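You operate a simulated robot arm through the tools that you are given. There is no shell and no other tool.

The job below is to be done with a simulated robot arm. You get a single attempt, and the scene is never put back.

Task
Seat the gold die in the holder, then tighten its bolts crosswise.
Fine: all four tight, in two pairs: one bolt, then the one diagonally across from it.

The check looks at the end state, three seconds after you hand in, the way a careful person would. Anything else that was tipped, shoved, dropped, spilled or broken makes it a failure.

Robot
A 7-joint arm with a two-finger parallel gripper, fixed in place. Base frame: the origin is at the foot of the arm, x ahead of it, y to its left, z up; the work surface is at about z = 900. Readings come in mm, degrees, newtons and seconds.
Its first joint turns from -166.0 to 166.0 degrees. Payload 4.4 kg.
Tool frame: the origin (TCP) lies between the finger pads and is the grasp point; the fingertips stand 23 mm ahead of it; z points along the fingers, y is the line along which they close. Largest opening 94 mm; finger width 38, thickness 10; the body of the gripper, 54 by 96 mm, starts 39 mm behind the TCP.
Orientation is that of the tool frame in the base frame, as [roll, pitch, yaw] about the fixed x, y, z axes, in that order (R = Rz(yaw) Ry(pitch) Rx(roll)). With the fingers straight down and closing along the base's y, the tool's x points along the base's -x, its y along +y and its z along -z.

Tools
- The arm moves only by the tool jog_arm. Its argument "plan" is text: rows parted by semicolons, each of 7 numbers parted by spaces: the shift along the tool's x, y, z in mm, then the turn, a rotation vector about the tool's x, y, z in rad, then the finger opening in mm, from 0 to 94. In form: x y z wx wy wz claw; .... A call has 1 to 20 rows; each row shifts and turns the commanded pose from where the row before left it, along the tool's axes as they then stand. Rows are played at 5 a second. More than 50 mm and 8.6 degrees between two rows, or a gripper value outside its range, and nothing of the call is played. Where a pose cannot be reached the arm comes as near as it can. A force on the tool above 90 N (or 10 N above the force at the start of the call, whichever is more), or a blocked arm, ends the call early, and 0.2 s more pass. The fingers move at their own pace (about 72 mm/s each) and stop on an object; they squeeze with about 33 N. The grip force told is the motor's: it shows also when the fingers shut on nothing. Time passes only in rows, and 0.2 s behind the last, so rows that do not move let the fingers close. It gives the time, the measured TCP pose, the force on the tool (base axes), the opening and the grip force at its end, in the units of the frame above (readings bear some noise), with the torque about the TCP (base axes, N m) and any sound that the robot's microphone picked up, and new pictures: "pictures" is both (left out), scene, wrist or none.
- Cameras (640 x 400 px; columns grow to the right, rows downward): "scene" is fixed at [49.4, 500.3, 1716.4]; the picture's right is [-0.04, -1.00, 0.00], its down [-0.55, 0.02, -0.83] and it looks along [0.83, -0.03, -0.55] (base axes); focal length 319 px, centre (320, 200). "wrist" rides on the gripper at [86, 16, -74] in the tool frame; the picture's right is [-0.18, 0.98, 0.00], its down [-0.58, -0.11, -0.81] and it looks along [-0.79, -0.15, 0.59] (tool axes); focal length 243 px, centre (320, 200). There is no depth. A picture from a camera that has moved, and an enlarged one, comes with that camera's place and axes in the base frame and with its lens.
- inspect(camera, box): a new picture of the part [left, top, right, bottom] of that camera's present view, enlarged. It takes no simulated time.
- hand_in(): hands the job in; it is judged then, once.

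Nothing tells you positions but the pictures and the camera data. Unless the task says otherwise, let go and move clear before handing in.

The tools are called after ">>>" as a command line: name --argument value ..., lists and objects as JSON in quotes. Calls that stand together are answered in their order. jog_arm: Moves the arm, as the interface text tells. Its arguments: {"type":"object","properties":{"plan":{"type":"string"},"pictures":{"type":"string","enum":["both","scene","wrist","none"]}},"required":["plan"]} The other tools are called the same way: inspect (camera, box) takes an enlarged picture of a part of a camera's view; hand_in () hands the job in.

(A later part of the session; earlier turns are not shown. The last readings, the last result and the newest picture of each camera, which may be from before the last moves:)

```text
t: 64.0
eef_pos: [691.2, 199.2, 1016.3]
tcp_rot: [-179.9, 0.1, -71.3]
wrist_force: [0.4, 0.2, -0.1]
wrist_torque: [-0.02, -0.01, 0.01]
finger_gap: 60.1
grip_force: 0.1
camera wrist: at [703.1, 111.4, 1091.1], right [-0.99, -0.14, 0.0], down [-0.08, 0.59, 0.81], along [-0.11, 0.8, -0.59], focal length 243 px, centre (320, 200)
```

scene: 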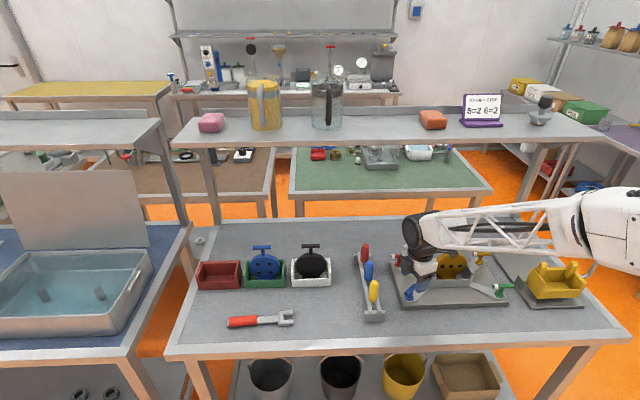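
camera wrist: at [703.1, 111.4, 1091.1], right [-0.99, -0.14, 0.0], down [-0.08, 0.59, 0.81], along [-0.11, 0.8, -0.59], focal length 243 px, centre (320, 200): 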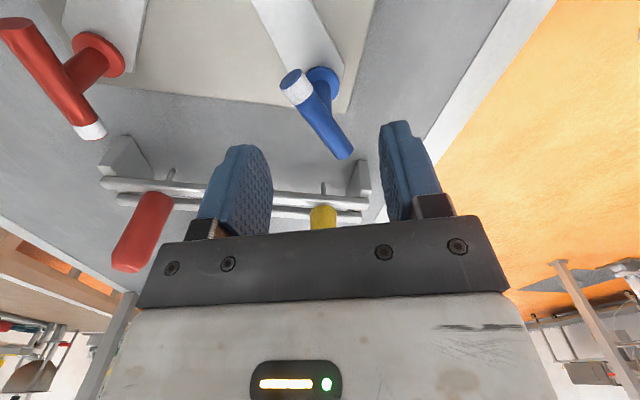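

>>> jog_arm --plan "0 0 0 0 0 -0.1287 60; 0 0 0 0 0 -0.1287 60; 0 0 0 0 0 -0.1287 60; 0 0 0 0 0 0 60; 0 0 0 0 0 0 60" --pictures "wrist"

>>> inspect --camera "wrist" --box '[200, 40, 440, 190]'

```text
t: 65.2
eef_pos: [692.1, 199.4, 1016.7]
tcp_rot: [180.0, 0.0, -49.2]
wrist_force: [0.2, 0.2, 1.1]
wrist_torque: [0.0, 0.02, -0.01]
finger_gap: 59.8
grip_force: 0.0
camera wrist: at [735.0, 122.3, 1090.9], right [-0.86, -0.5, 0.0], down [-0.3, 0.51, 0.81], along [-0.4, 0.7, -0.59], focal length 243 px, centre (320, 200)
```

wrist: 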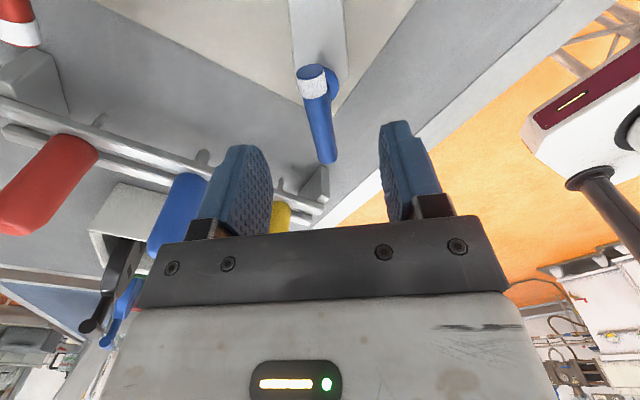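

```text
2.67 times, centred on (320, 115) of wrist
camera zoom: at [735.0, 122.3, 1090.9], right [-0.86, -0.5, 0.0], down [-0.3, 0.51, 0.81], along [-0.4, 0.7, -0.59], focal length 647 px, centre (320, 427)
```

zoom: 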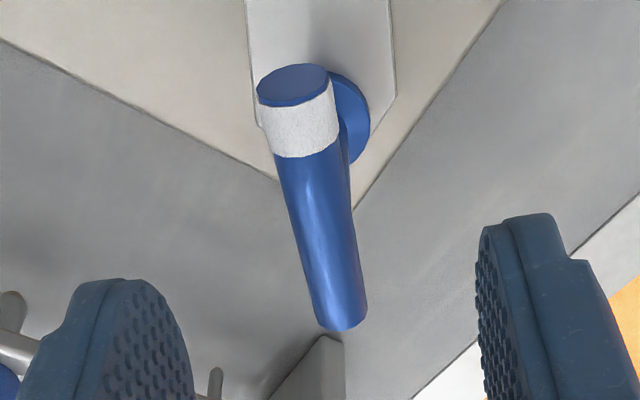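

The bar is aligned with the fingers again. I'll lower to grip slightly higher on the fingers (to keep the camera clear of the die), close and continue.

>>> jog_arm --plan "0 0 15 0 0 0 60; 0 0 15 0 0 0 60; 0 0 8.5 0 0 0 60; 0 0 0 0 0 0 40; 0 0 0 0 0 0 25; 0 0 0 0 0 0 8; 0 0 0 0 0 0 8; 0 0 0 0 0 0 8" --pictures "both"

>>> inspect --camera "scene" --box '[370, 220, 498, 300]'

```text
t: 67.0
eef_pos: [691.0, 199.7, 978.9]
tcp_rot: [-180.0, 0.0, -49.3]
wrist_force: [-20.2, -16.5, 4.9]
wrist_torque: [-0.17, 0.34, 0.04]
finger_gap: 14.0
grip_force: 44.8
camera wrist: at [735.1, 122.3, 1052.2], right [-0.87, -0.5, 0.0], down [-0.3, 0.51, 0.81], along [-0.4, 0.7, -0.59], focal length 243 px, centre (320, 200)
```

scene: 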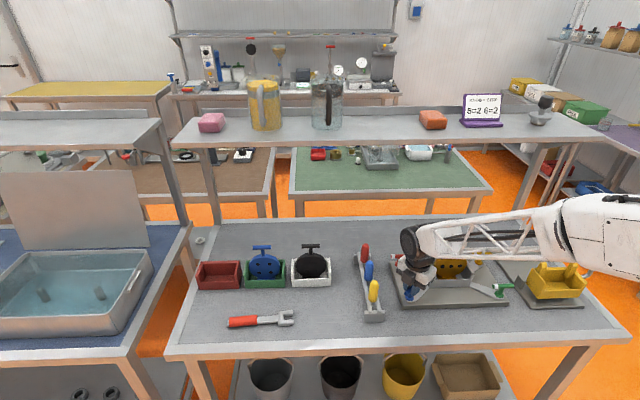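
wrist: 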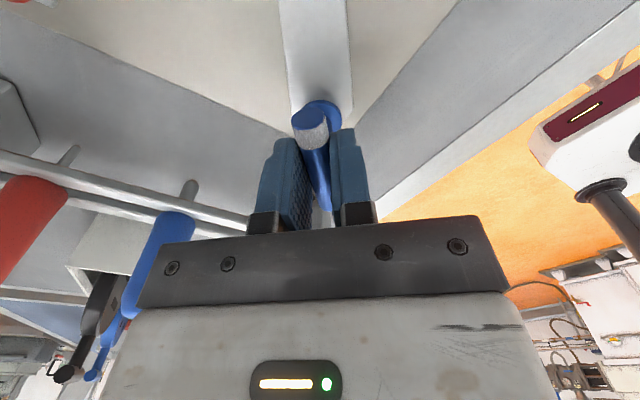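

```text
5.00 times, centred on (434, 260) of scene
camera zoom: at [49.4, 500.3, 1716.4], right [-0.04, -1.0, 0.0], down [-0.55, 0.02, -0.83], along [0.83, -0.03, -0.55], focal length 1594 px, centre (-250, -100)
```

zoom: 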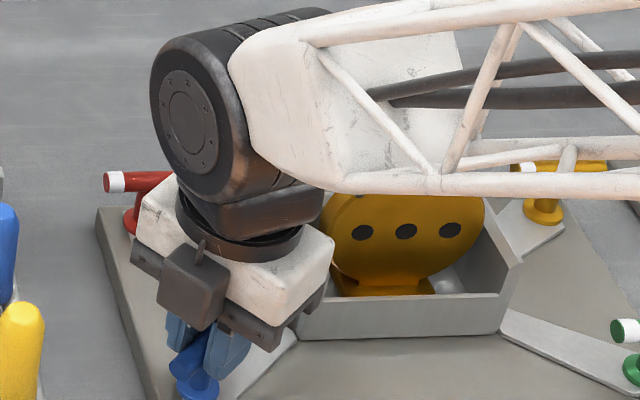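

>>> jog_arm --plan "0 0.9 0 0 0 0 8; 0 0 0 0 0 0.06 8; 0 0 0 0 0 0.06 8; 0 0 0 0 0 0.06 8; 0 0 0 0 0 0.06 8; 0 0 0 0 0 0 8" --pictures "none"

```text
t: 68.4
eef_pos: [691.4, 198.7, 978.1]
tcp_rot: [-179.9, 0.1, -63.0]
wrist_force: [10.7, 4.1, -10.3]
wrist_torque: [-0.07, -0.26, -0.03]
finger_gap: 14.0
grip_force: 45.0
```

>>> jog_arm --plan "0 -0.3 0 0 0 0.08 8; 0 0 0 0 0 0.08 8; 0 0 0 0 0 0.08 8; 0 0 0 0 0 0.08 8; 0 0 0 0 0 0.08 8; 0 0 0 0 0 0 8" --pictures "wrist"

>>> inspect --camera "wrist" --box '[200, 60, 440, 210]'

```text
t: 69.8
eef_pos: [689.7, 199.3, 977.6]
tcp_rot: [-179.9, 0.0, -86.1]
wrist_force: [-4.7, -8.1, -10.0]
wrist_torque: [0.32, 0.09, 0.02]
finger_gap: 13.9
grip_force: 44.7
camera wrist: at [680.1, 110.7, 1052.3], right [-0.99, 0.12, 0.0], down [0.07, 0.59, 0.81], along [0.09, 0.8, -0.59], focal length 243 px, centre (320, 200)
```

wrist: 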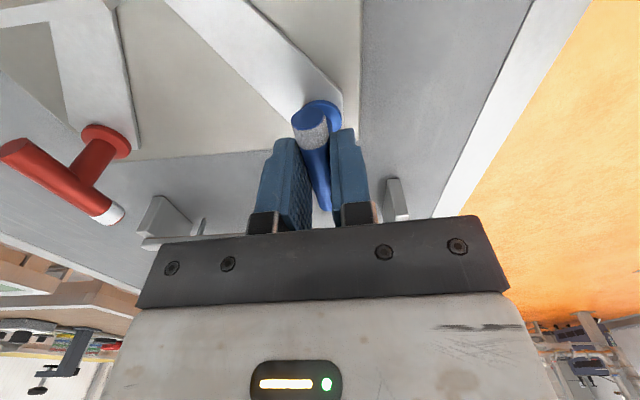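

```text
2.67 times, centred on (320, 135) of wrist
camera zoom: at [680.1, 110.7, 1052.3], right [-0.99, 0.12, 0.0], down [0.07, 0.59, 0.81], along [0.09, 0.8, -0.59], focal length 647 px, centre (320, 373)
```

zoom: 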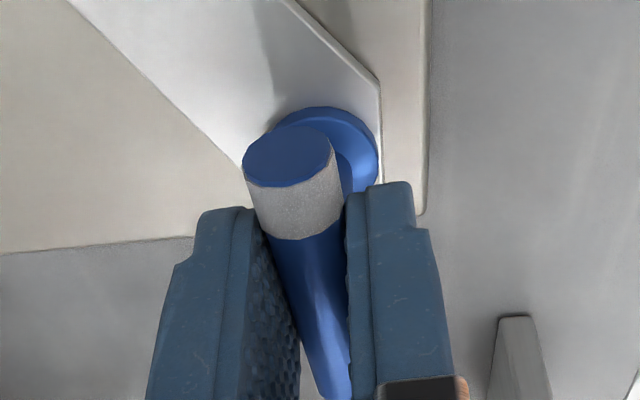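

>>> jog_arm --plan "0 0 0 0 0 0.1 8; 0 0 0 0 0 0.1 8; 0 0 0 0 0 0.1 8; 0 0 0 0 0 0.1 8; 0 0 0 0 0 0.1 8; 0 0 0 0 0 0 8" --pictures "none"

```text
t: 71.2
eef_pos: [689.9, 198.5, 978.9]
tcp_rot: [-179.9, 0.0, -114.6]
wrist_force: [-29.3, -8.2, 2.8]
wrist_torque: [-0.81, 0.26, 2.22]
finger_gap: 32.1
grip_force: 45.4
```

The torque jumped to 2.2 N·m and the bar stopped moving, so the bolt has a hard stop at roughly half a turn. I'll open the fingers, rise, and look at the bar.

>>> jog_arm --plan "0 0 0 0 0 0 50; 0 0 0 0 0 0 70; 0 0 0 0 0 0 70; 0 0 -15 0 0 0 70; 0 0 -20 0 0 0 70; 0 0 -20 0 0 0 70; 0 0 0 0 0 0 70" --pictures "both"

>>> inspect --camera "wrist" --box '[200, 0, 440, 150]'

>>> inspect --camera "scene" --box '[370, 220, 498, 300]'

```text
t: 72.8
eef_pos: [690.9, 198.1, 1034.0]
tcp_rot: [180.0, 0.1, -114.6]
wrist_force: [-0.4, 0.6, -0.3]
wrist_torque: [-0.02, 0.02, 0.02]
finger_gap: 70.1
grip_force: 0.0
camera wrist: at [639.5, 125.8, 1107.8], right [-0.82, 0.58, 0.0], down [0.34, 0.48, 0.81], along [0.47, 0.66, -0.59], focal length 243 px, centre (320, 200)
```

scene: 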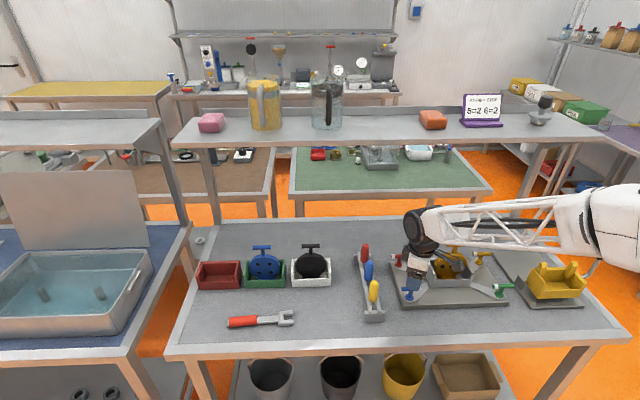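
wrist: 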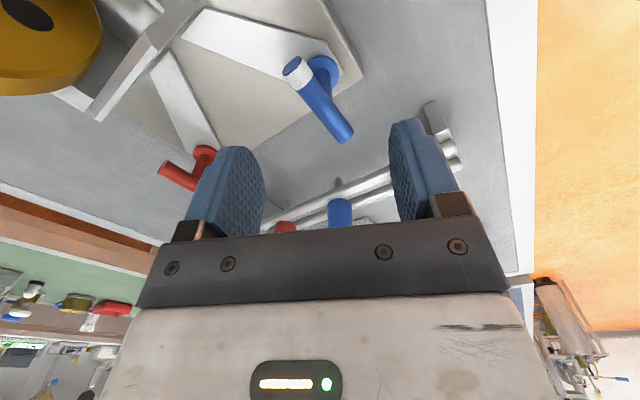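

```text
2.67 times, centred on (320, 75) of wrist
camera zoom: at [639.5, 125.8, 1107.8], right [-0.82, 0.58, 0.0], down [0.34, 0.48, 0.81], along [0.47, 0.66, -0.59], focal length 647 px, centre (320, 533)
```

zoom: 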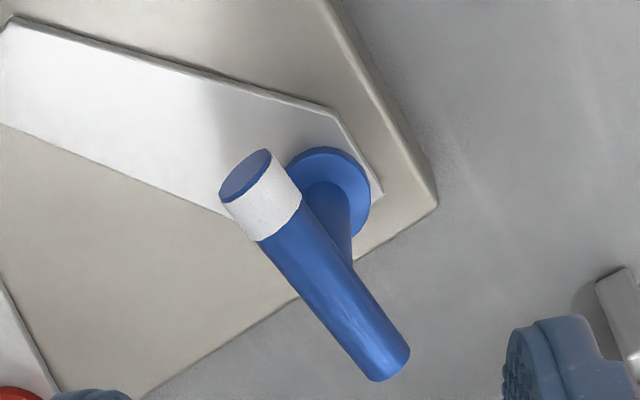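

```text
5.00 times, centred on (434, 260) of scene
camera zoom: at [49.4, 500.3, 1716.4], right [-0.04, -1.0, 0.0], down [-0.55, 0.02, -0.83], along [0.83, -0.03, -0.55], focal length 1594 px, centre (-250, -100)
```

zoom: 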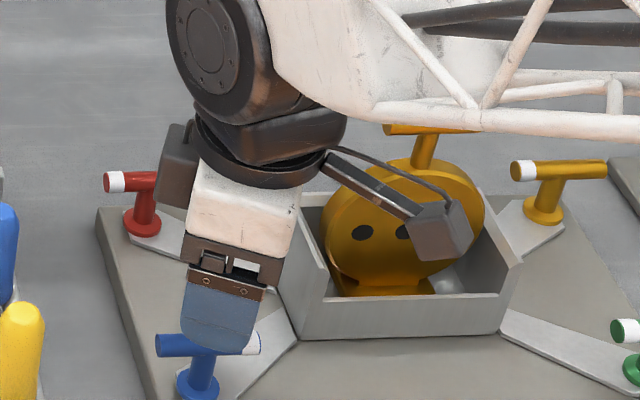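

The blue bar has turned exactly half a turn (white end now at −y) and is against its stop, so blue is tight. Its diagonal partner is gold, so I'll rise above the die, realign and go there.

>>> jog_arm --plan "0 0 -40 0 0 0 60; 0 0 -40 0 0 0 60; 0 0 -38 0 0 0 60; 0 0 0 0 0 -0.143 60; 0 0 0 0 0 -0.143 60; 0 0 0 0 0 -0.143 60; 39.6 -19.9 0 0 0 0 60; 39.6 -19.9 0 0 0 0 60; 39.6 -19.9 0 0 0 0 60; 39.6 -19.9 0 0 0 0 60; 39.6 -19.9 0 0 0 0 60; 39.6 -19.9 0 0 0 0 60; 39.6 -19.9 0 0 0 0 60; 0 0 0 0 0 0 60" --pictures "both"

>>> inspect --camera "wrist" --box '[200, 0, 440, 150]'

>>> inspect --camera "scene" --box '[380, 235, 524, 325]'

```text
t: 75.8
eef_pos: [828.6, -79.4, 1151.9]
tcp_rot: [-179.9, 0.0, -90.1]
wrist_force: [-0.2, -0.3, -0.2]
wrist_torque: [-0.01, -0.03, 0.0]
finger_gap: 59.9
grip_force: 0.0
camera wrist: at [812.8, -166.3, 1225.4], right [-0.98, 0.19, 0.0], down [0.11, 0.58, 0.81], along [0.15, 0.79, -0.59], focal length 243 px, centre (320, 200)
```

scene: 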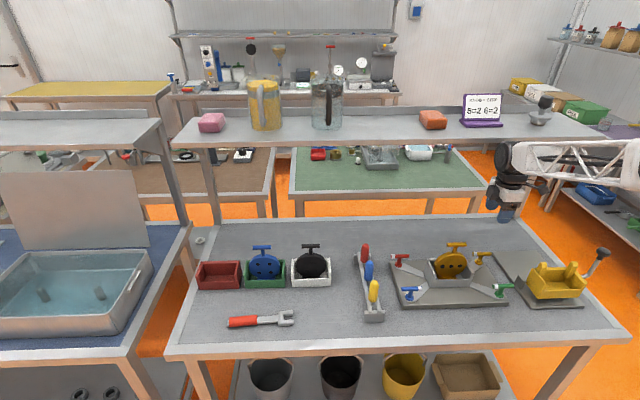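
wrist: 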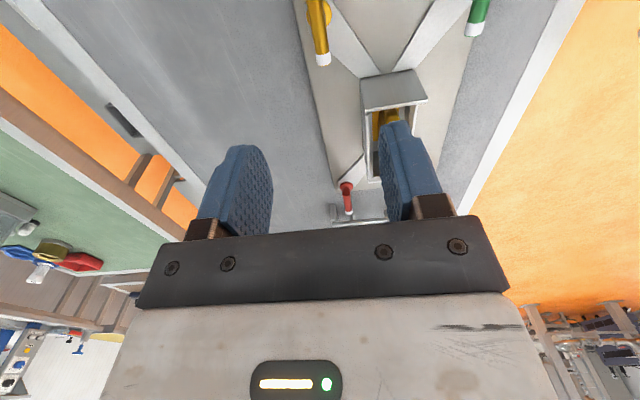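

```text
2.67 times, centred on (320, 75) of wrist
camera zoom: at [812.8, -166.3, 1225.4], right [-0.98, 0.19, 0.0], down [0.11, 0.58, 0.81], along [0.15, 0.79, -0.59], focal length 647 px, centre (320, 533)
```

zoom: 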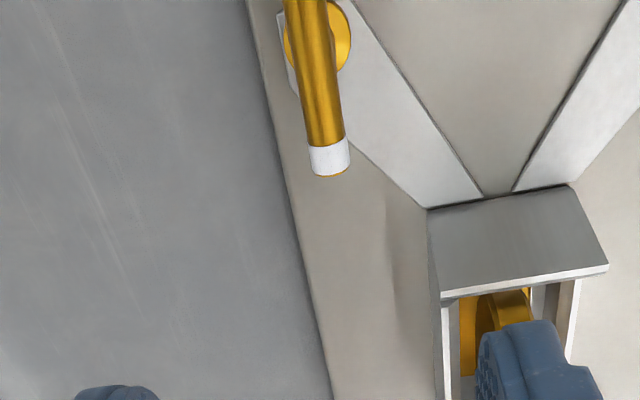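

```text
4.44 times, centred on (452, 280) of scene
camera zoom: at [49.4, 500.3, 1716.4], right [-0.04, -1.0, 0.0], down [-0.55, 0.02, -0.83], along [0.83, -0.03, -0.55], focal length 1417 px, centre (-267, -156)
```

zoom: 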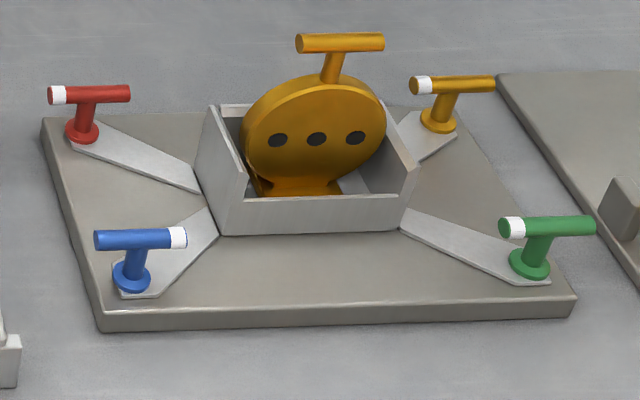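

Blue shows its white end at the right now. I'll go down above gold and measure its position.

>>> jog_arm --plan "0 -1 28 0 0 0 60; 0 -0.7 28 0 0 0 60; 0 0 0 0 0 0 60" --pictures "none"

>>> inspect --camera "wrist" --box '[200, 0, 440, 150]'

```text
t: 76.6
eef_pos: [830.0, -78.3, 1095.3]
tcp_rot: [180.0, 0.0, -90.1]
wrist_force: [0.1, -0.2, -0.3]
wrist_torque: [-0.01, 0.0, 0.0]
finger_gap: 59.9
grip_force: 0.1
```

```text
2.67 times, centred on (320, 75) of wrist
camera zoom: at [814.6, -166.0, 1169.2], right [-0.98, 0.19, 0.0], down [0.11, 0.58, 0.81], along [0.15, 0.79, -0.59], focal length 647 px, centre (320, 533)
```

zoom: 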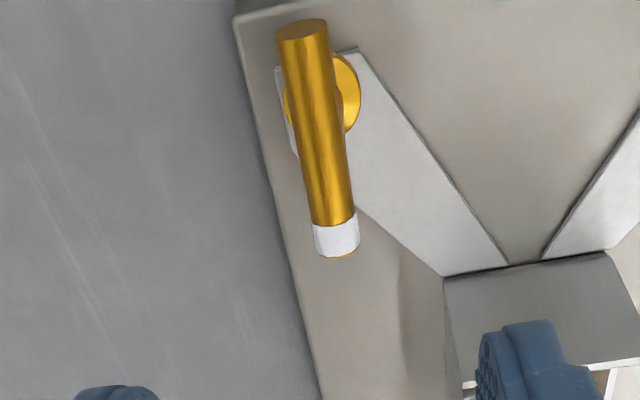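

Gold's centre is about (830, −80). I'll lower onto it and close.

>>> jog_arm --plan "0.7 0 40 0 0 0 60; 0.6 0 40 0 0 0 60; 0 0 25 0 0 0 60; 0 0 11 0 0 0 60; 0 0 0 0 0 0 40; 0 0 0 0 0 0 25; 0 0 0 0 0 0 8; 0 0 0 0 0 0 8; 0 0 0 0 0 0 8" --pictures "both"

>>> inspect --camera "scene" --box '[420, 220, 548, 300]'

```text
t: 78.6
eef_pos: [831.2, -79.5, 980.5]
tcp_rot: [180.0, -0.1, -90.0]
wrist_force: [-18.0, 0.4, 2.3]
wrist_torque: [0.19, 0.28, 0.0]
finger_gap: 15.9
grip_force: 9.4
camera wrist: at [814.8, -166.9, 1053.5], right [-0.98, 0.19, 0.0], down [0.11, 0.58, 0.81], along [0.15, 0.79, -0.59], focal length 243 px, centre (320, 200)
```

scene: 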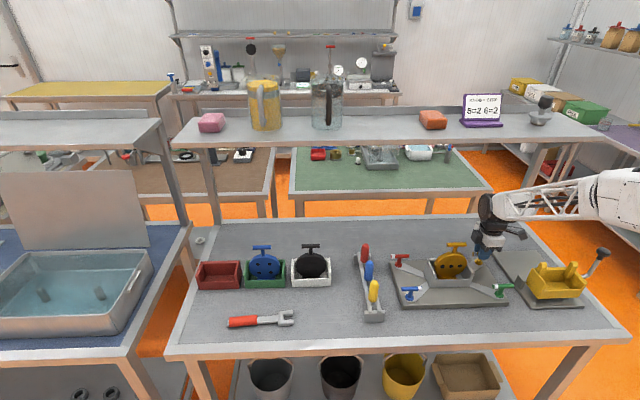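
wrist: 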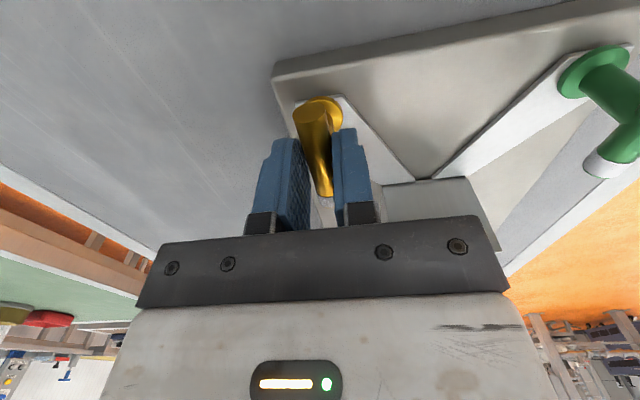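

```text
5.00 times, centred on (484, 260) of scene
camera zoom: at [49.4, 500.3, 1716.4], right [-0.04, -1.0, 0.0], down [-0.55, 0.02, -0.83], along [0.83, -0.03, -0.55], focal length 1594 px, centre (-500, -100)
```

zoom: 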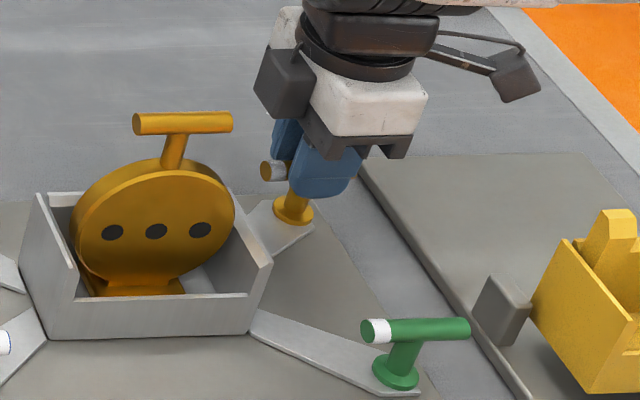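

>>> jog_arm --plan "0 0.8 0 0 0 0 8; 0 0 0 0 0 0 8; 0 0 0 0 0 0 8" --pictures "none"

```text
t: 79.4
eef_pos: [829.6, -80.1, 978.3]
tcp_rot: [-179.9, 0.0, -90.1]
wrist_force: [-14.5, -1.1, -0.5]
wrist_torque: [-0.06, 0.25, -0.01]
finger_gap: 14.3
grip_force: 7.2
```

>>> jog_arm --plan "0 0.6 0 0 0 0 4; 0 0 0 0 0 0 4; 0 0 0 0 0 0 4" --pictures "wrist"

>>> inspect --camera "wrist" --box '[200, 60, 440, 210]'

```text
t: 80.2
eef_pos: [831.2, -79.6, 979.5]
tcp_rot: [180.0, 0.0, -90.2]
wrist_force: [0.9, 0.0, -5.2]
wrist_torque: [-0.07, -0.06, 0.02]
finger_gap: 14.0
grip_force: 45.3
camera wrist: at [813.8, -166.9, 1053.6], right [-0.98, 0.19, 0.0], down [0.11, 0.58, 0.81], along [0.15, 0.79, -0.59], focal length 243 px, centre (320, 200)
```

wrist: 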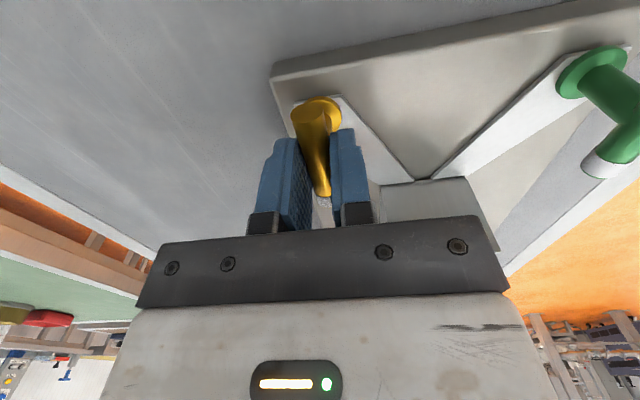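

```text
2.67 times, centred on (320, 135) of wrist
camera zoom: at [813.8, -166.9, 1053.6], right [-0.98, 0.19, 0.0], down [0.11, 0.58, 0.81], along [0.15, 0.79, -0.59], focal length 647 px, centre (320, 373)
```

zoom: 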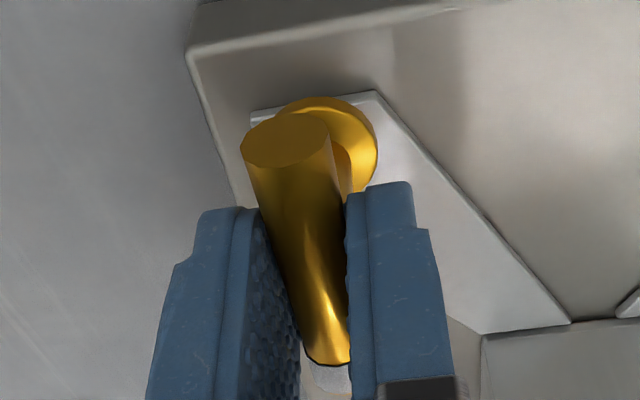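

Gold is gripped with almost no side load. Turning clockwise in chunks and watching the force.

>>> jog_arm --plan "0 0 0 0 0 0.08 4; 0 0 0 0 0 0.1 4; 0 0 0 0 0 0.1 4; 0 0 0 0 0 0.1 4; 0 0 0 0 0 0.1 4; 0 0 0 0 0 0 4" --pictures "none"

```text
t: 81.6
eef_pos: [830.1, -80.8, 979.3]
tcp_rot: [-179.9, 0.1, -117.6]
wrist_force: [24.5, 11.0, -6.3]
wrist_torque: [-0.1, -0.18, -0.01]
finger_gap: 14.2
grip_force: 44.5
```

>>> jog_arm --plan "-0.7 -0.7 0 0 0 0.08 4; 0 0 0 0 0 0.1 4; 0 0 0 0 0 0.1 4; 0 0 0 0 0 0.1 4; 0 0 0 0 0 0.1 4; 0 0 0 0 0 0 4" --pictures "none"

```text
t: 83.0
eef_pos: [829.8, -80.6, 980.1]
tcp_rot: [179.9, -0.1, -145.0]
wrist_force: [-17.2, -2.8, 5.5]
wrist_torque: [0.1, -0.05, -0.01]
finger_gap: 13.8
grip_force: 45.0
```

>>> jog_arm --plan "0.4 0.3 0 0 0 0.1 4; 0 0 0 0 0 0.1 4; 0 0 0 0 0 0.1 4; 0 0 0 0 0 0.1 4; 0 0 0 0 0 0.1 4; 0 0 0 0 0 0 4" --pictures "wrist"

```text
t: 84.4
eef_pos: [829.7, -79.4, 979.5]
tcp_rot: [180.0, 0.1, -173.8]
wrist_force: [-4.8, -12.0, 3.3]
wrist_torque: [-0.13, -0.53, -0.06]
finger_gap: 13.8
grip_force: 44.8
camera wrist: at [742.5, -73.8, 1053.5], right [0.08, 1.0, 0.0], down [0.59, -0.05, 0.81], along [0.8, -0.06, -0.59], focal length 243 px, centre (320, 200)
```

wrist: 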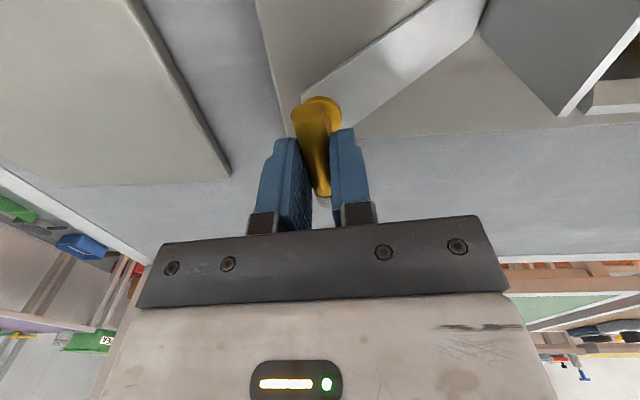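

>>> jog_arm --plan "0 -0.4 0 0 0 0.09 4; 0 0 0 0 0 0.09 4; 0 0 0 0 0 0.09 4; 0 0 0 0 0 0.09 4; 0 0 0 0 0 0.09 4; 0 0 0 0 0 0 4" --pictures "both"

>>> inspect --camera "scene" --box '[420, 220, 548, 300]'

```text
t: 85.8
eef_pos: [830.2, -81.4, 980.1]
tcp_rot: [180.0, -0.1, 160.5]
wrist_force: [10.4, -4.1, 2.7]
wrist_torque: [0.32, 1.07, 0.0]
finger_gap: 14.1
grip_force: 44.8
camera wrist: at [754.1, -36.4, 1053.5], right [0.5, 0.86, 0.0], down [0.51, -0.3, 0.81], along [0.7, -0.41, -0.59], focal length 243 px, centre (320, 200)
```

scene: 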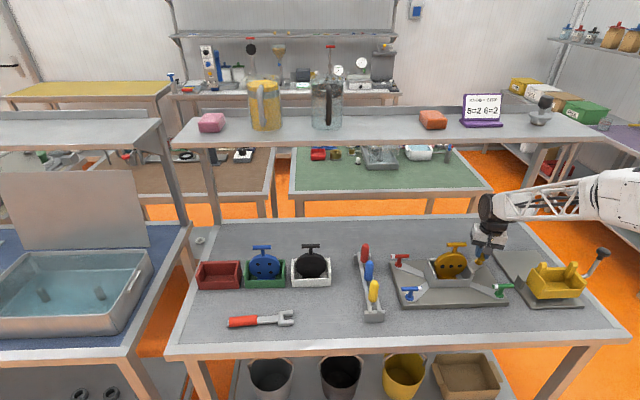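
wrist: 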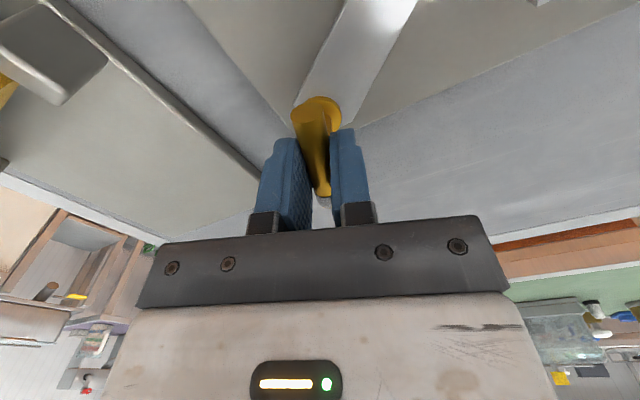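

```text
5.00 times, centred on (484, 260) of scene
camera zoom: at [49.4, 500.3, 1716.4], right [-0.04, -1.0, 0.0], down [-0.55, 0.02, -0.83], along [0.83, -0.03, -0.55], focal length 1594 px, centre (-500, -100)
```

zoom: 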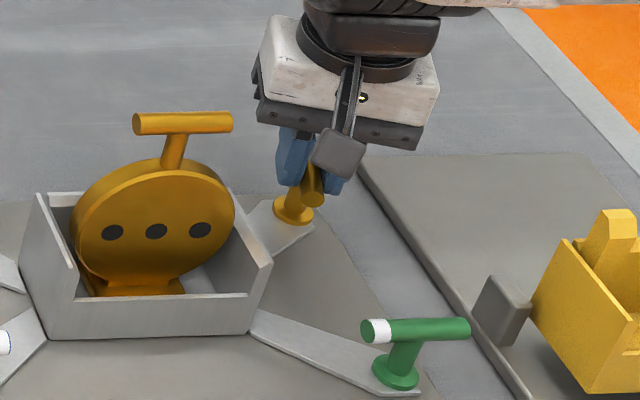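

I'm at about 109° with ample clearance to the die. Continuing another 25°.

>>> jog_arm --plan "0 0 0 0 0 0.09 4; 0 0 0 0 0 0.09 4; 0 0 0 0 0 0.09 4; 0 0 0 0 0 0.09 4; 0 0 0 0 0 0.08 4; 0 0 0 0 0 0 4" --pictures "both"

>>> inspect --camera "scene" --box '[420, 220, 548, 300]'

```text
t: 87.2
eef_pos: [830.8, -80.6, 980.1]
tcp_rot: [179.9, 0.0, 135.2]
wrist_force: [-8.1, 3.0, 6.8]
wrist_torque: [-0.72, -0.65, -0.03]
finger_gap: 14.1
grip_force: 44.5
camera wrist: at [780.2, -8.3, 1053.6], right [0.82, 0.57, 0.0], down [0.34, -0.49, 0.81], along [0.46, -0.66, -0.59], focal length 243 px, centre (320, 200)
```

scene: 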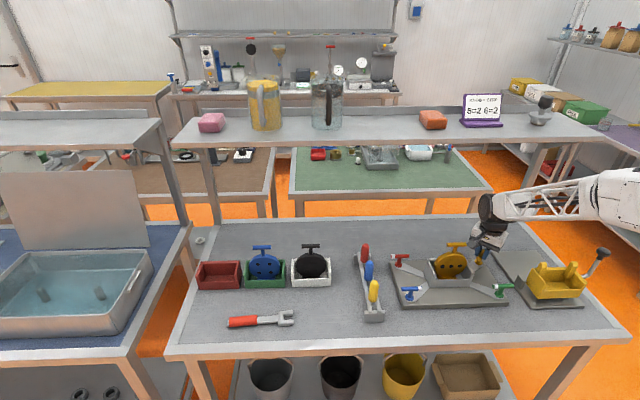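
wrist: 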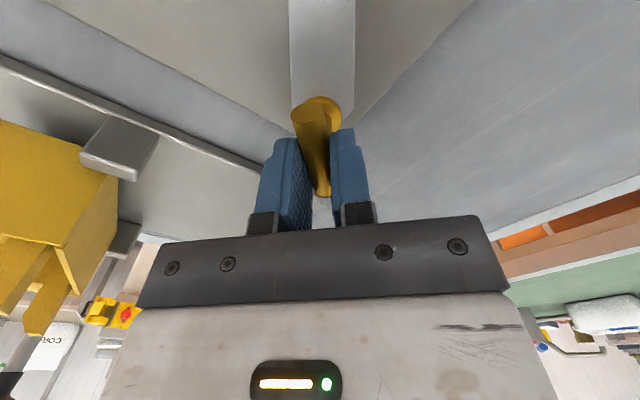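

```text
5.00 times, centred on (484, 260) of scene
camera zoom: at [49.4, 500.3, 1716.4], right [-0.04, -1.0, 0.0], down [-0.55, 0.02, -0.83], along [0.83, -0.03, -0.55], focal length 1594 px, centre (-500, -100)
```

zoom: 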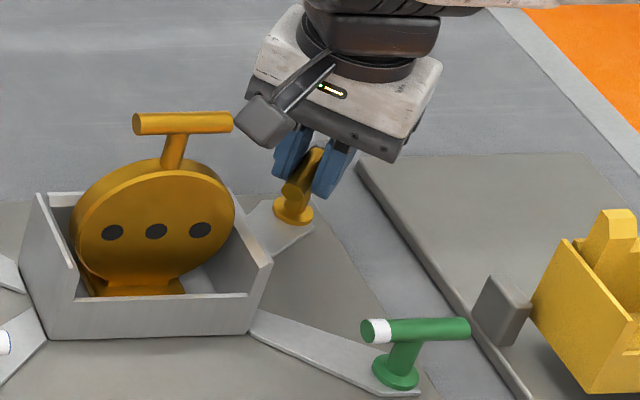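

Gold is at 135° and the camera is as near the die as I want. I'll release, rise and unwind the wrist by 180° to re-grip.

>>> jog_arm --plan "0 0 0 0 0 0 40; 0 0 0 0 0 0 60; 0 0 0 0 0 0 60; 0 0 -20 0 0 0 60; 0 0 -25 0 0 0 60; 0 0 0 0 0 -0.145 60; 0 0 0 0 0 -0.145 60; 0 0 0 0 0 -0.145 60; 0 0 0 0 0 -0.145 60; 0 0 0 0 0 -0.145 60; 0 0 0 0 0 -0.145 60; 0 0 0 0 0 -0.145 60; 0 0 0 0 0 -0.145 60; 0 0 0 0 0 -0.145 60; 0 0 0 0 0 -0.145 60; 0 0 0 0 0 -0.145 60; 0 0 0 0 0 -0.145 60; 0 0 0 0 0 -0.145 60; 0 0 0 0 0 -0.145 60; 0 0 0 0 0 0 60" --pictures "both"

```text
t: 91.4
eef_pos: [830.5, -79.4, 1022.7]
tcp_rot: [179.9, 0.0, -108.3]
wrist_force: [0.1, 0.0, 0.3]
wrist_torque: [-0.01, -0.04, -0.01]
finger_gap: 60.1
grip_force: 0.2
camera wrist: at [787.8, -157.5, 1098.4], right [-0.88, 0.48, 0.0], down [0.29, 0.52, 0.81], along [0.39, 0.71, -0.59], focal length 243 px, centre (320, 200)
```

scene: 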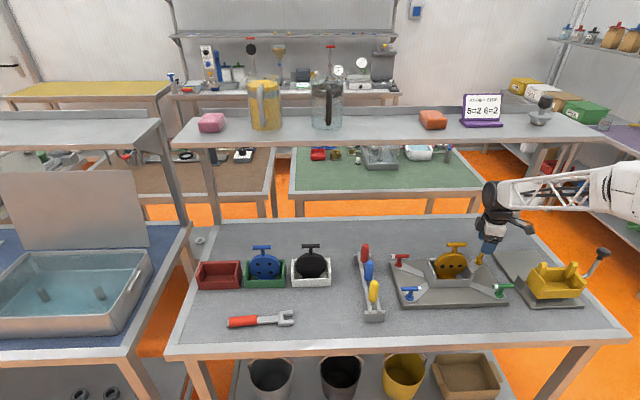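
wrist: 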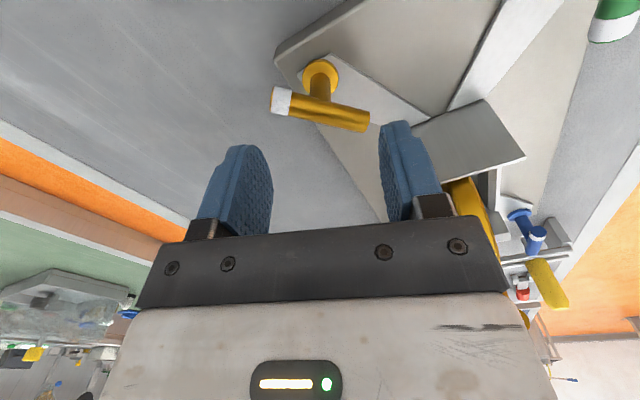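

>>> jog_arm --plan "0 0 0 0 0 -0.139 60; 0 0 0 0 0 -0.139 60; 0 0 0 0 0 -0.139 60; 0 0 0 0 0 -0.139 60; 0 0 0 0 0 -0.139 60; 0 0 0 0 0 -0.139 60; 0 0 0 0 0 -0.139 60; 0 0 0 0 0 -0.139 60; 0 0 0 0 0 0 60; 0 0 0 0 0 0 60" --pictures "both"

>>> inspect --camera "wrist" --box '[200, 40, 440, 190]'

```text
t: 93.6
eef_pos: [830.9, -80.3, 1025.3]
tcp_rot: [-180.0, 0.1, -44.7]
wrist_force: [1.0, 0.7, -0.4]
wrist_torque: [0.02, 0.03, -0.01]
finger_gap: 59.8
grip_force: 0.0
camera wrist: at [880.3, -153.0, 1098.6], right [-0.82, -0.57, 0.0], down [-0.34, 0.49, 0.81], along [-0.46, 0.66, -0.59], focal length 243 px, centre (320, 200)
```

scene: 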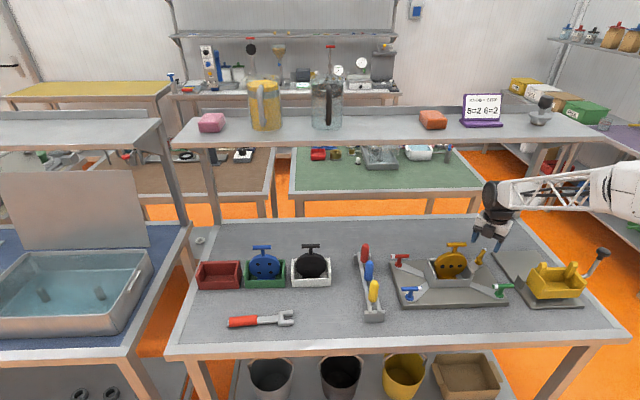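
wrist: 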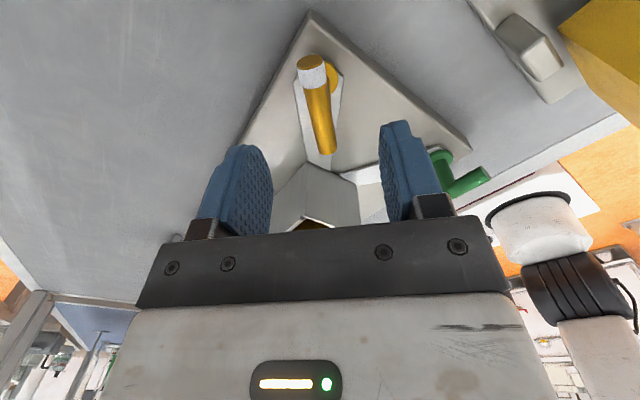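

```text
2.67 times, centred on (320, 115) of wrist
camera zoom: at [880.3, -153.0, 1098.6], right [-0.82, -0.57, 0.0], down [-0.34, 0.49, 0.81], along [-0.46, 0.66, -0.59], focal length 647 px, centre (320, 427)
```

zoom: 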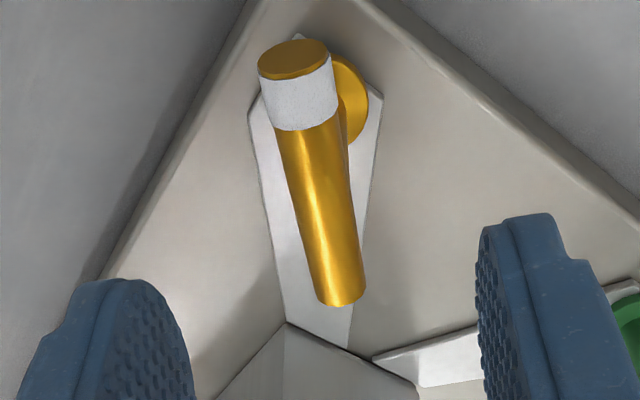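

Aligned again. I'll lower, re-grip and finish the half turn.

>>> jog_arm --plan "0 0 20 0 0 0 60; 0 0 20 0 0 0 60; 0 0 6 0 0 0 60; 0 0 0 0 0 0 40; 0 0 0 0 0 0 25; 0 0 0 0 0 0 4; 0 0 0 0 0 0 4; 0 0 0 0 0 0 4" --pictures "wrist"

```text
t: 95.4
eef_pos: [830.8, -79.9, 977.7]
tcp_rot: [-180.0, 0.0, -44.7]
wrist_force: [-2.4, -1.0, -1.7]
wrist_torque: [-0.34, -0.28, 0.01]
finger_gap: 14.0
grip_force: 44.9
camera wrist: at [880.2, -153.0, 1051.9], right [-0.82, -0.57, 0.0], down [-0.34, 0.49, 0.81], along [-0.46, 0.66, -0.59], focal length 243 px, centre (320, 200)
```

wrist: 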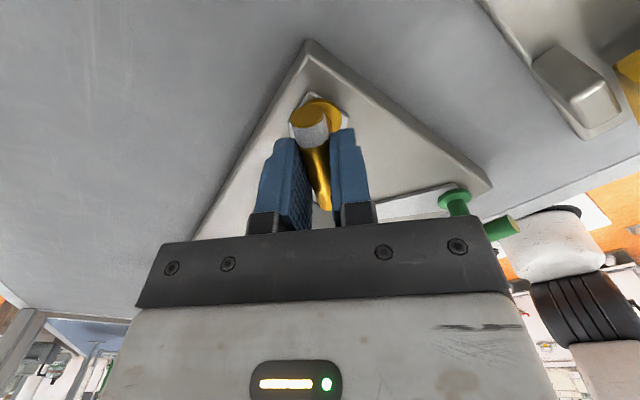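

>>> jog_arm --plan "0 0 0 0 0 0.08 4; 0 0 0 0 0 0.09 4; 0 0 0 0 0 0.09 4; 0 0 0 0 0 0.09 4; 0 0 0 0 0 0.09 4; 0 0 0 0 0 0.09 4; 0 0 0 0 0 0 4" --pictures "none"

```text
t: 97.0
eef_pos: [830.6, -80.3, 977.5]
tcp_rot: [-180.0, -0.1, -75.1]
wrist_force: [-4.1, -6.0, -13.2]
wrist_torque: [0.14, 0.08, -0.03]
finger_gap: 14.0
grip_force: 45.0
```

>>> jog_arm --plan "0 0 0 0 0 0.06 4; 0 0 0 0 0 0.06 4; 0 0 0 0 0 0.06 4; 0 0 0 0 0 0.06 4; 0 0 0 0 0 0 4" --pictures "none"

```text
t: 98.2
eef_pos: [830.0, -80.6, 977.8]
tcp_rot: [179.9, 0.1, -88.8]
wrist_force: [-4.7, -9.7, -16.7]
wrist_torque: [0.31, 0.03, -0.03]
finger_gap: 13.8
grip_force: 45.4
```

>>> jog_arm --plan "0 0 0 0 0 0.04 4; 0 0 0 0 0 0.04 4; 0 0 0 0 0 0.04 4; 0 0 0 0 0 0 4" --pictures "none"

```text
t: 99.2
eef_pos: [830.3, -78.5, 978.1]
tcp_rot: [180.0, -0.1, -95.7]
wrist_force: [-8.2, 4.3, -13.0]
wrist_torque: [-0.34, 0.06, 1.68]
finger_gap: 17.5
grip_force: 45.2
```

The torque rose to 1.7 N·m at exactly 180°, so gold is against its stop. I'll release and rise to look.

>>> jog_arm --plan "0 0 0 0 0 0.03 4; 0 0 0 0 0 0 4; 0 0 0 0 0 0 40; 0 0 0 0 0 0 60; 0 0 0 0 0 0 60; 0 0 -20 0 0 0 60; 0 0 -35 0 0 0 60; 0 0 0 0 0 0 60" --pictures "both"

>>> inspect --camera "wrist" --box '[200, 0, 440, 150]'

>>> inspect --camera "scene" --box '[380, 235, 524, 325]'

```text
t: 101.0
eef_pos: [830.8, -79.1, 1032.9]
tcp_rot: [-180.0, 0.0, -97.3]
wrist_force: [-0.1, -0.3, -0.2]
wrist_torque: [0.02, -0.03, -0.01]
finger_gap: 60.1
grip_force: 0.1
camera wrist: at [803.6, -163.9, 1107.4], right [-0.95, 0.31, 0.0], down [0.18, 0.56, 0.81], along [0.25, 0.77, -0.59], focal length 243 px, centre (320, 200)
```

scene: 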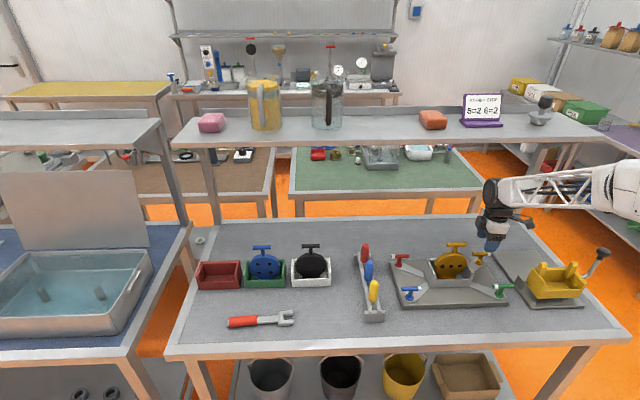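
wrist: 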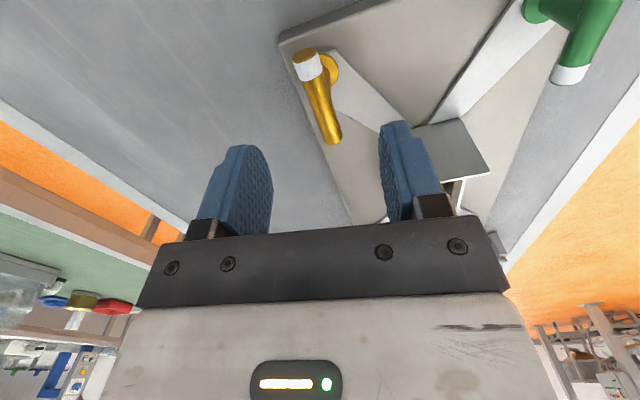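

```text
2.67 times, centred on (320, 75) of wrist
camera zoom: at [803.6, -163.9, 1107.4], right [-0.95, 0.31, 0.0], down [0.18, 0.56, 0.81], along [0.25, 0.77, -0.59], focal length 647 px, centre (320, 533)
```

zoom: 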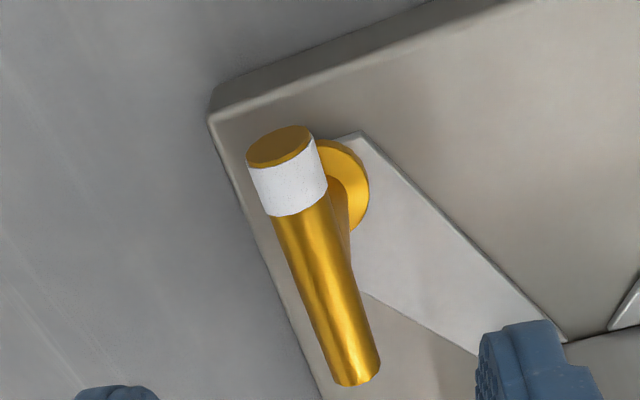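

```text
4.44 times, centred on (452, 280) of scene
camera zoom: at [49.4, 500.3, 1716.4], right [-0.04, -1.0, 0.0], down [-0.55, 0.02, -0.83], along [0.83, -0.03, -0.55], focal length 1417 px, centre (-267, -156)
```

zoom: 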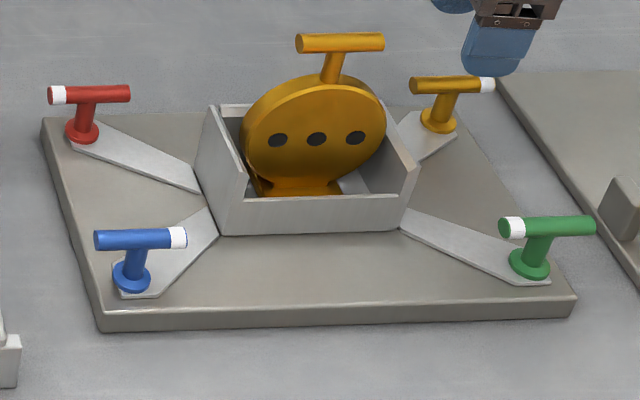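

Gold is tight too, so the first diagonal pair is done. Next pair: green, then red. Moving above the green bolt.

>>> jog_arm --plan "0 0 -31 0 0 0 60; 0 0 -31 0 0 -0.063 60; 0 0 0 0 0 -0.064 60; 0 35 0 0 0 0 60; 0 35 0 0 0 0 60; 0 35 0 0 0 0 60; 0 35 0 0 0 0 60; 0 0 0 0 0 0 60; 0 0 0 0 0 0 60" --pictures "both"

>>> inspect --camera "wrist" --box '[200, 0, 440, 150]'

```text
t: 103.0
eef_pos: [688.1, -79.3, 1095.4]
tcp_rot: [-180.0, 0.0, -90.2]
wrist_force: [-1.0, -0.5, 0.1]
wrist_torque: [-0.01, -0.02, 0.01]
finger_gap: 60.1
grip_force: 0.0
camera wrist: at [672.7, -166.2, 1169.1], right [-0.98, 0.19, 0.0], down [0.11, 0.58, 0.81], along [0.15, 0.79, -0.59], focal length 243 px, centre (320, 200)
```

scene: 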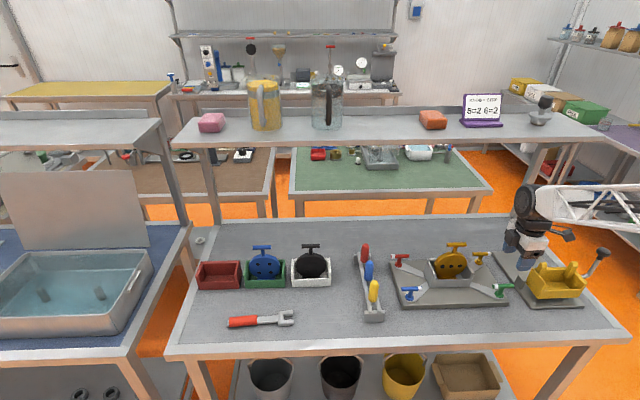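
wrist: 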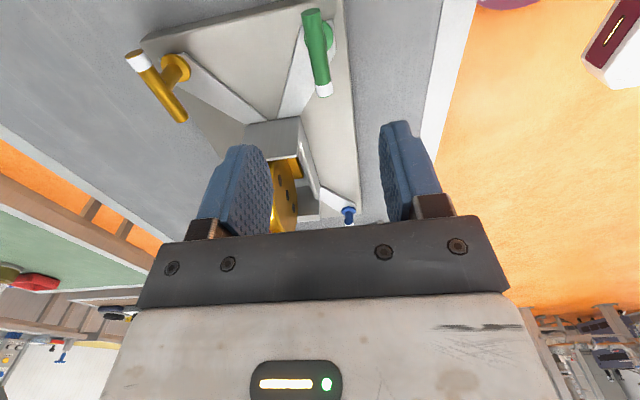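

```text
2.67 times, centred on (320, 75) of wrist
camera zoom: at [672.7, -166.2, 1169.1], right [-0.98, 0.19, 0.0], down [0.11, 0.58, 0.81], along [0.15, 0.79, -0.59], focal length 647 px, centre (320, 533)
```

zoom: 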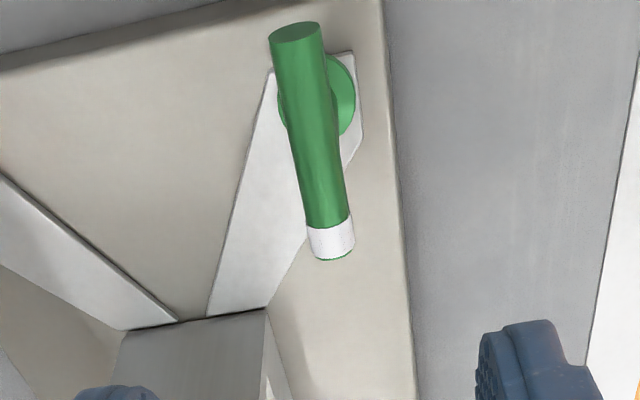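

Green's centre is about (690, −80). I'll lower onto it and close.

>>> jog_arm --plan "0.5 -0.9 40 0 0 0 60; 0.4 -0.9 40 0 0 0 60; 0 0 25 0 0 0 60; 0 0 12 0 0 0 60; 0 0 0 0 0 0 40; 0 0 0 0 0 0 25; 0 0 0 0 0 0 4; 0 0 0 0 0 0 4; 0 0 0 0 0 0 4" --pictures "both"

>>> inspect --camera "scene" --box '[440, 235, 584, 325]'

```text
t: 105.0
eef_pos: [690.7, -82.2, 978.8]
tcp_rot: [-180.0, -0.1, -90.2]
wrist_force: [-26.3, 0.3, 3.8]
wrist_torque: [0.25, 0.41, 0.05]
finger_gap: 15.6
grip_force: 13.2
camera wrist: at [674.6, -168.3, 1052.5], right [-0.98, 0.19, 0.0], down [0.11, 0.58, 0.81], along [0.15, 0.79, -0.59], focal length 243 px, centre (320, 200)
```

scene: 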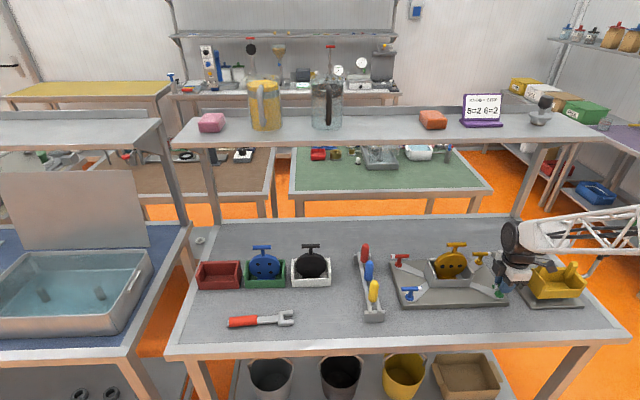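
wrist: 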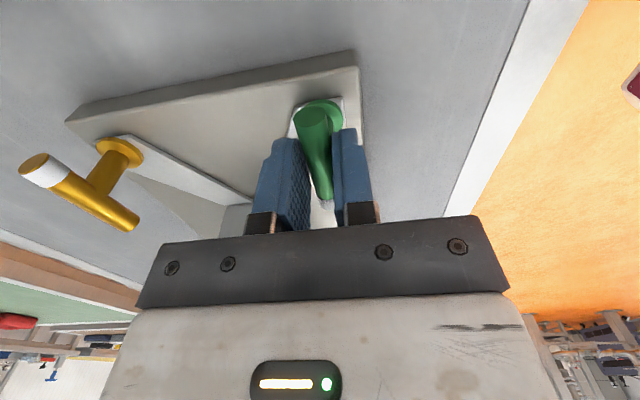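

```text
4.44 times, centred on (512, 280) of scene
camera zoom: at [49.4, 500.3, 1716.4], right [-0.04, -1.0, 0.0], down [-0.55, 0.02, -0.83], along [0.83, -0.03, -0.55], focal length 1417 px, centre (-533, -156)
```

zoom: 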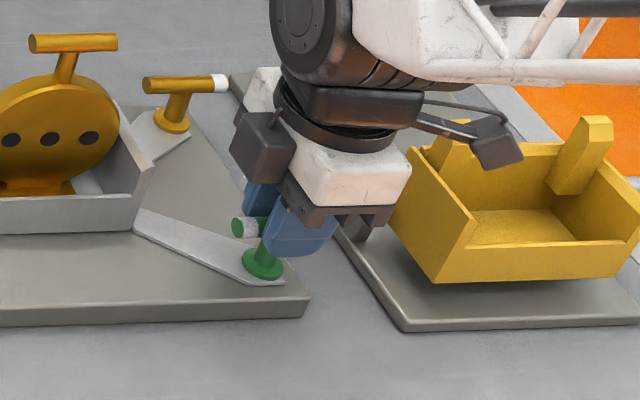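

>>> jog_arm --plan "-1 0.7 0 0 0 0 4; 0 0.6 0 0 0 0 4; 0 0 0 0 0 0 4; 0 0 0 0 0 0 4" --pictures "none"

```text
t: 106.0
eef_pos: [690.5, -79.5, 979.0]
tcp_rot: [-180.0, 0.0, -90.2]
wrist_force: [-19.8, -5.6, -6.3]
wrist_torque: [-0.19, 0.29, 0.0]
finger_gap: 14.1
grip_force: 45.1
```

>>> jog_arm --plan "0 0.6 0 0 0 0 4; 0 0 0 0 0 0.08 4; 0 0 0 0 0 0.1 4; 0 0 0 0 0 0.1 4; 0 0 0 0 0 0.1 4; 0 0 0 0 0 0.1 4; 0 0 0 0 0 0 4" --pictures "wrist"

```text
t: 107.6
eef_pos: [689.6, -79.0, 978.8]
tcp_rot: [179.9, 0.0, -117.8]
wrist_force: [-27.4, -19.2, -2.8]
wrist_torque: [-0.36, 0.46, -0.02]
finger_gap: 13.9
grip_force: 45.0
camera wrist: at [635.7, -149.4, 1052.5], right [-0.78, 0.62, 0.0], down [0.37, 0.46, 0.81], along [0.5, 0.63, -0.59], focal length 243 px, centre (320, 200)
```

wrist: 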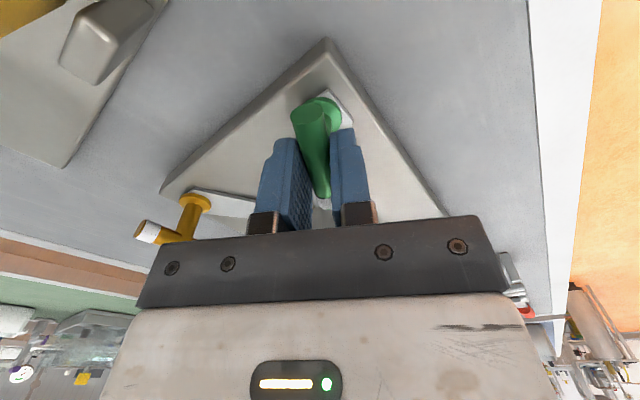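

>>> jog_arm --plan "0.9 0.6 0 0 0 0.05 4; 0 0 0 0 0 0.1 4; 0 0 0 0 0 0.1 4; 0 0 0 0 0 0.1 4; 0 0 0 0 0 0.1 4; 0 0 0 0 0 0 4" --pictures "none"

```text
t: 109.0
eef_pos: [689.6, -80.3, 978.5]
tcp_rot: [179.9, 0.0, -143.5]
wrist_force: [29.7, 1.8, -16.8]
wrist_torque: [0.09, -0.51, -0.02]
finger_gap: 14.2
grip_force: 45.3
```

>>> jog_arm --plan "-0.7 -0.5 0 0 0 0.05 4; 0 0 0 0 0 0.1 4; 0 0 0 0 0 0.1 4; 0 0 0 0 0 0.1 4; 0 0 0 0 0 0.1 4; 0 0 0 0 0 0 4" --pictures "none"

```text
t: 110.4
eef_pos: [690.7, -80.1, 978.1]
tcp_rot: [180.0, 0.0, -169.3]
wrist_force: [0.6, 7.1, 5.9]
wrist_torque: [-0.15, 1.3, -0.02]
finger_gap: 13.8
grip_force: 44.9
```

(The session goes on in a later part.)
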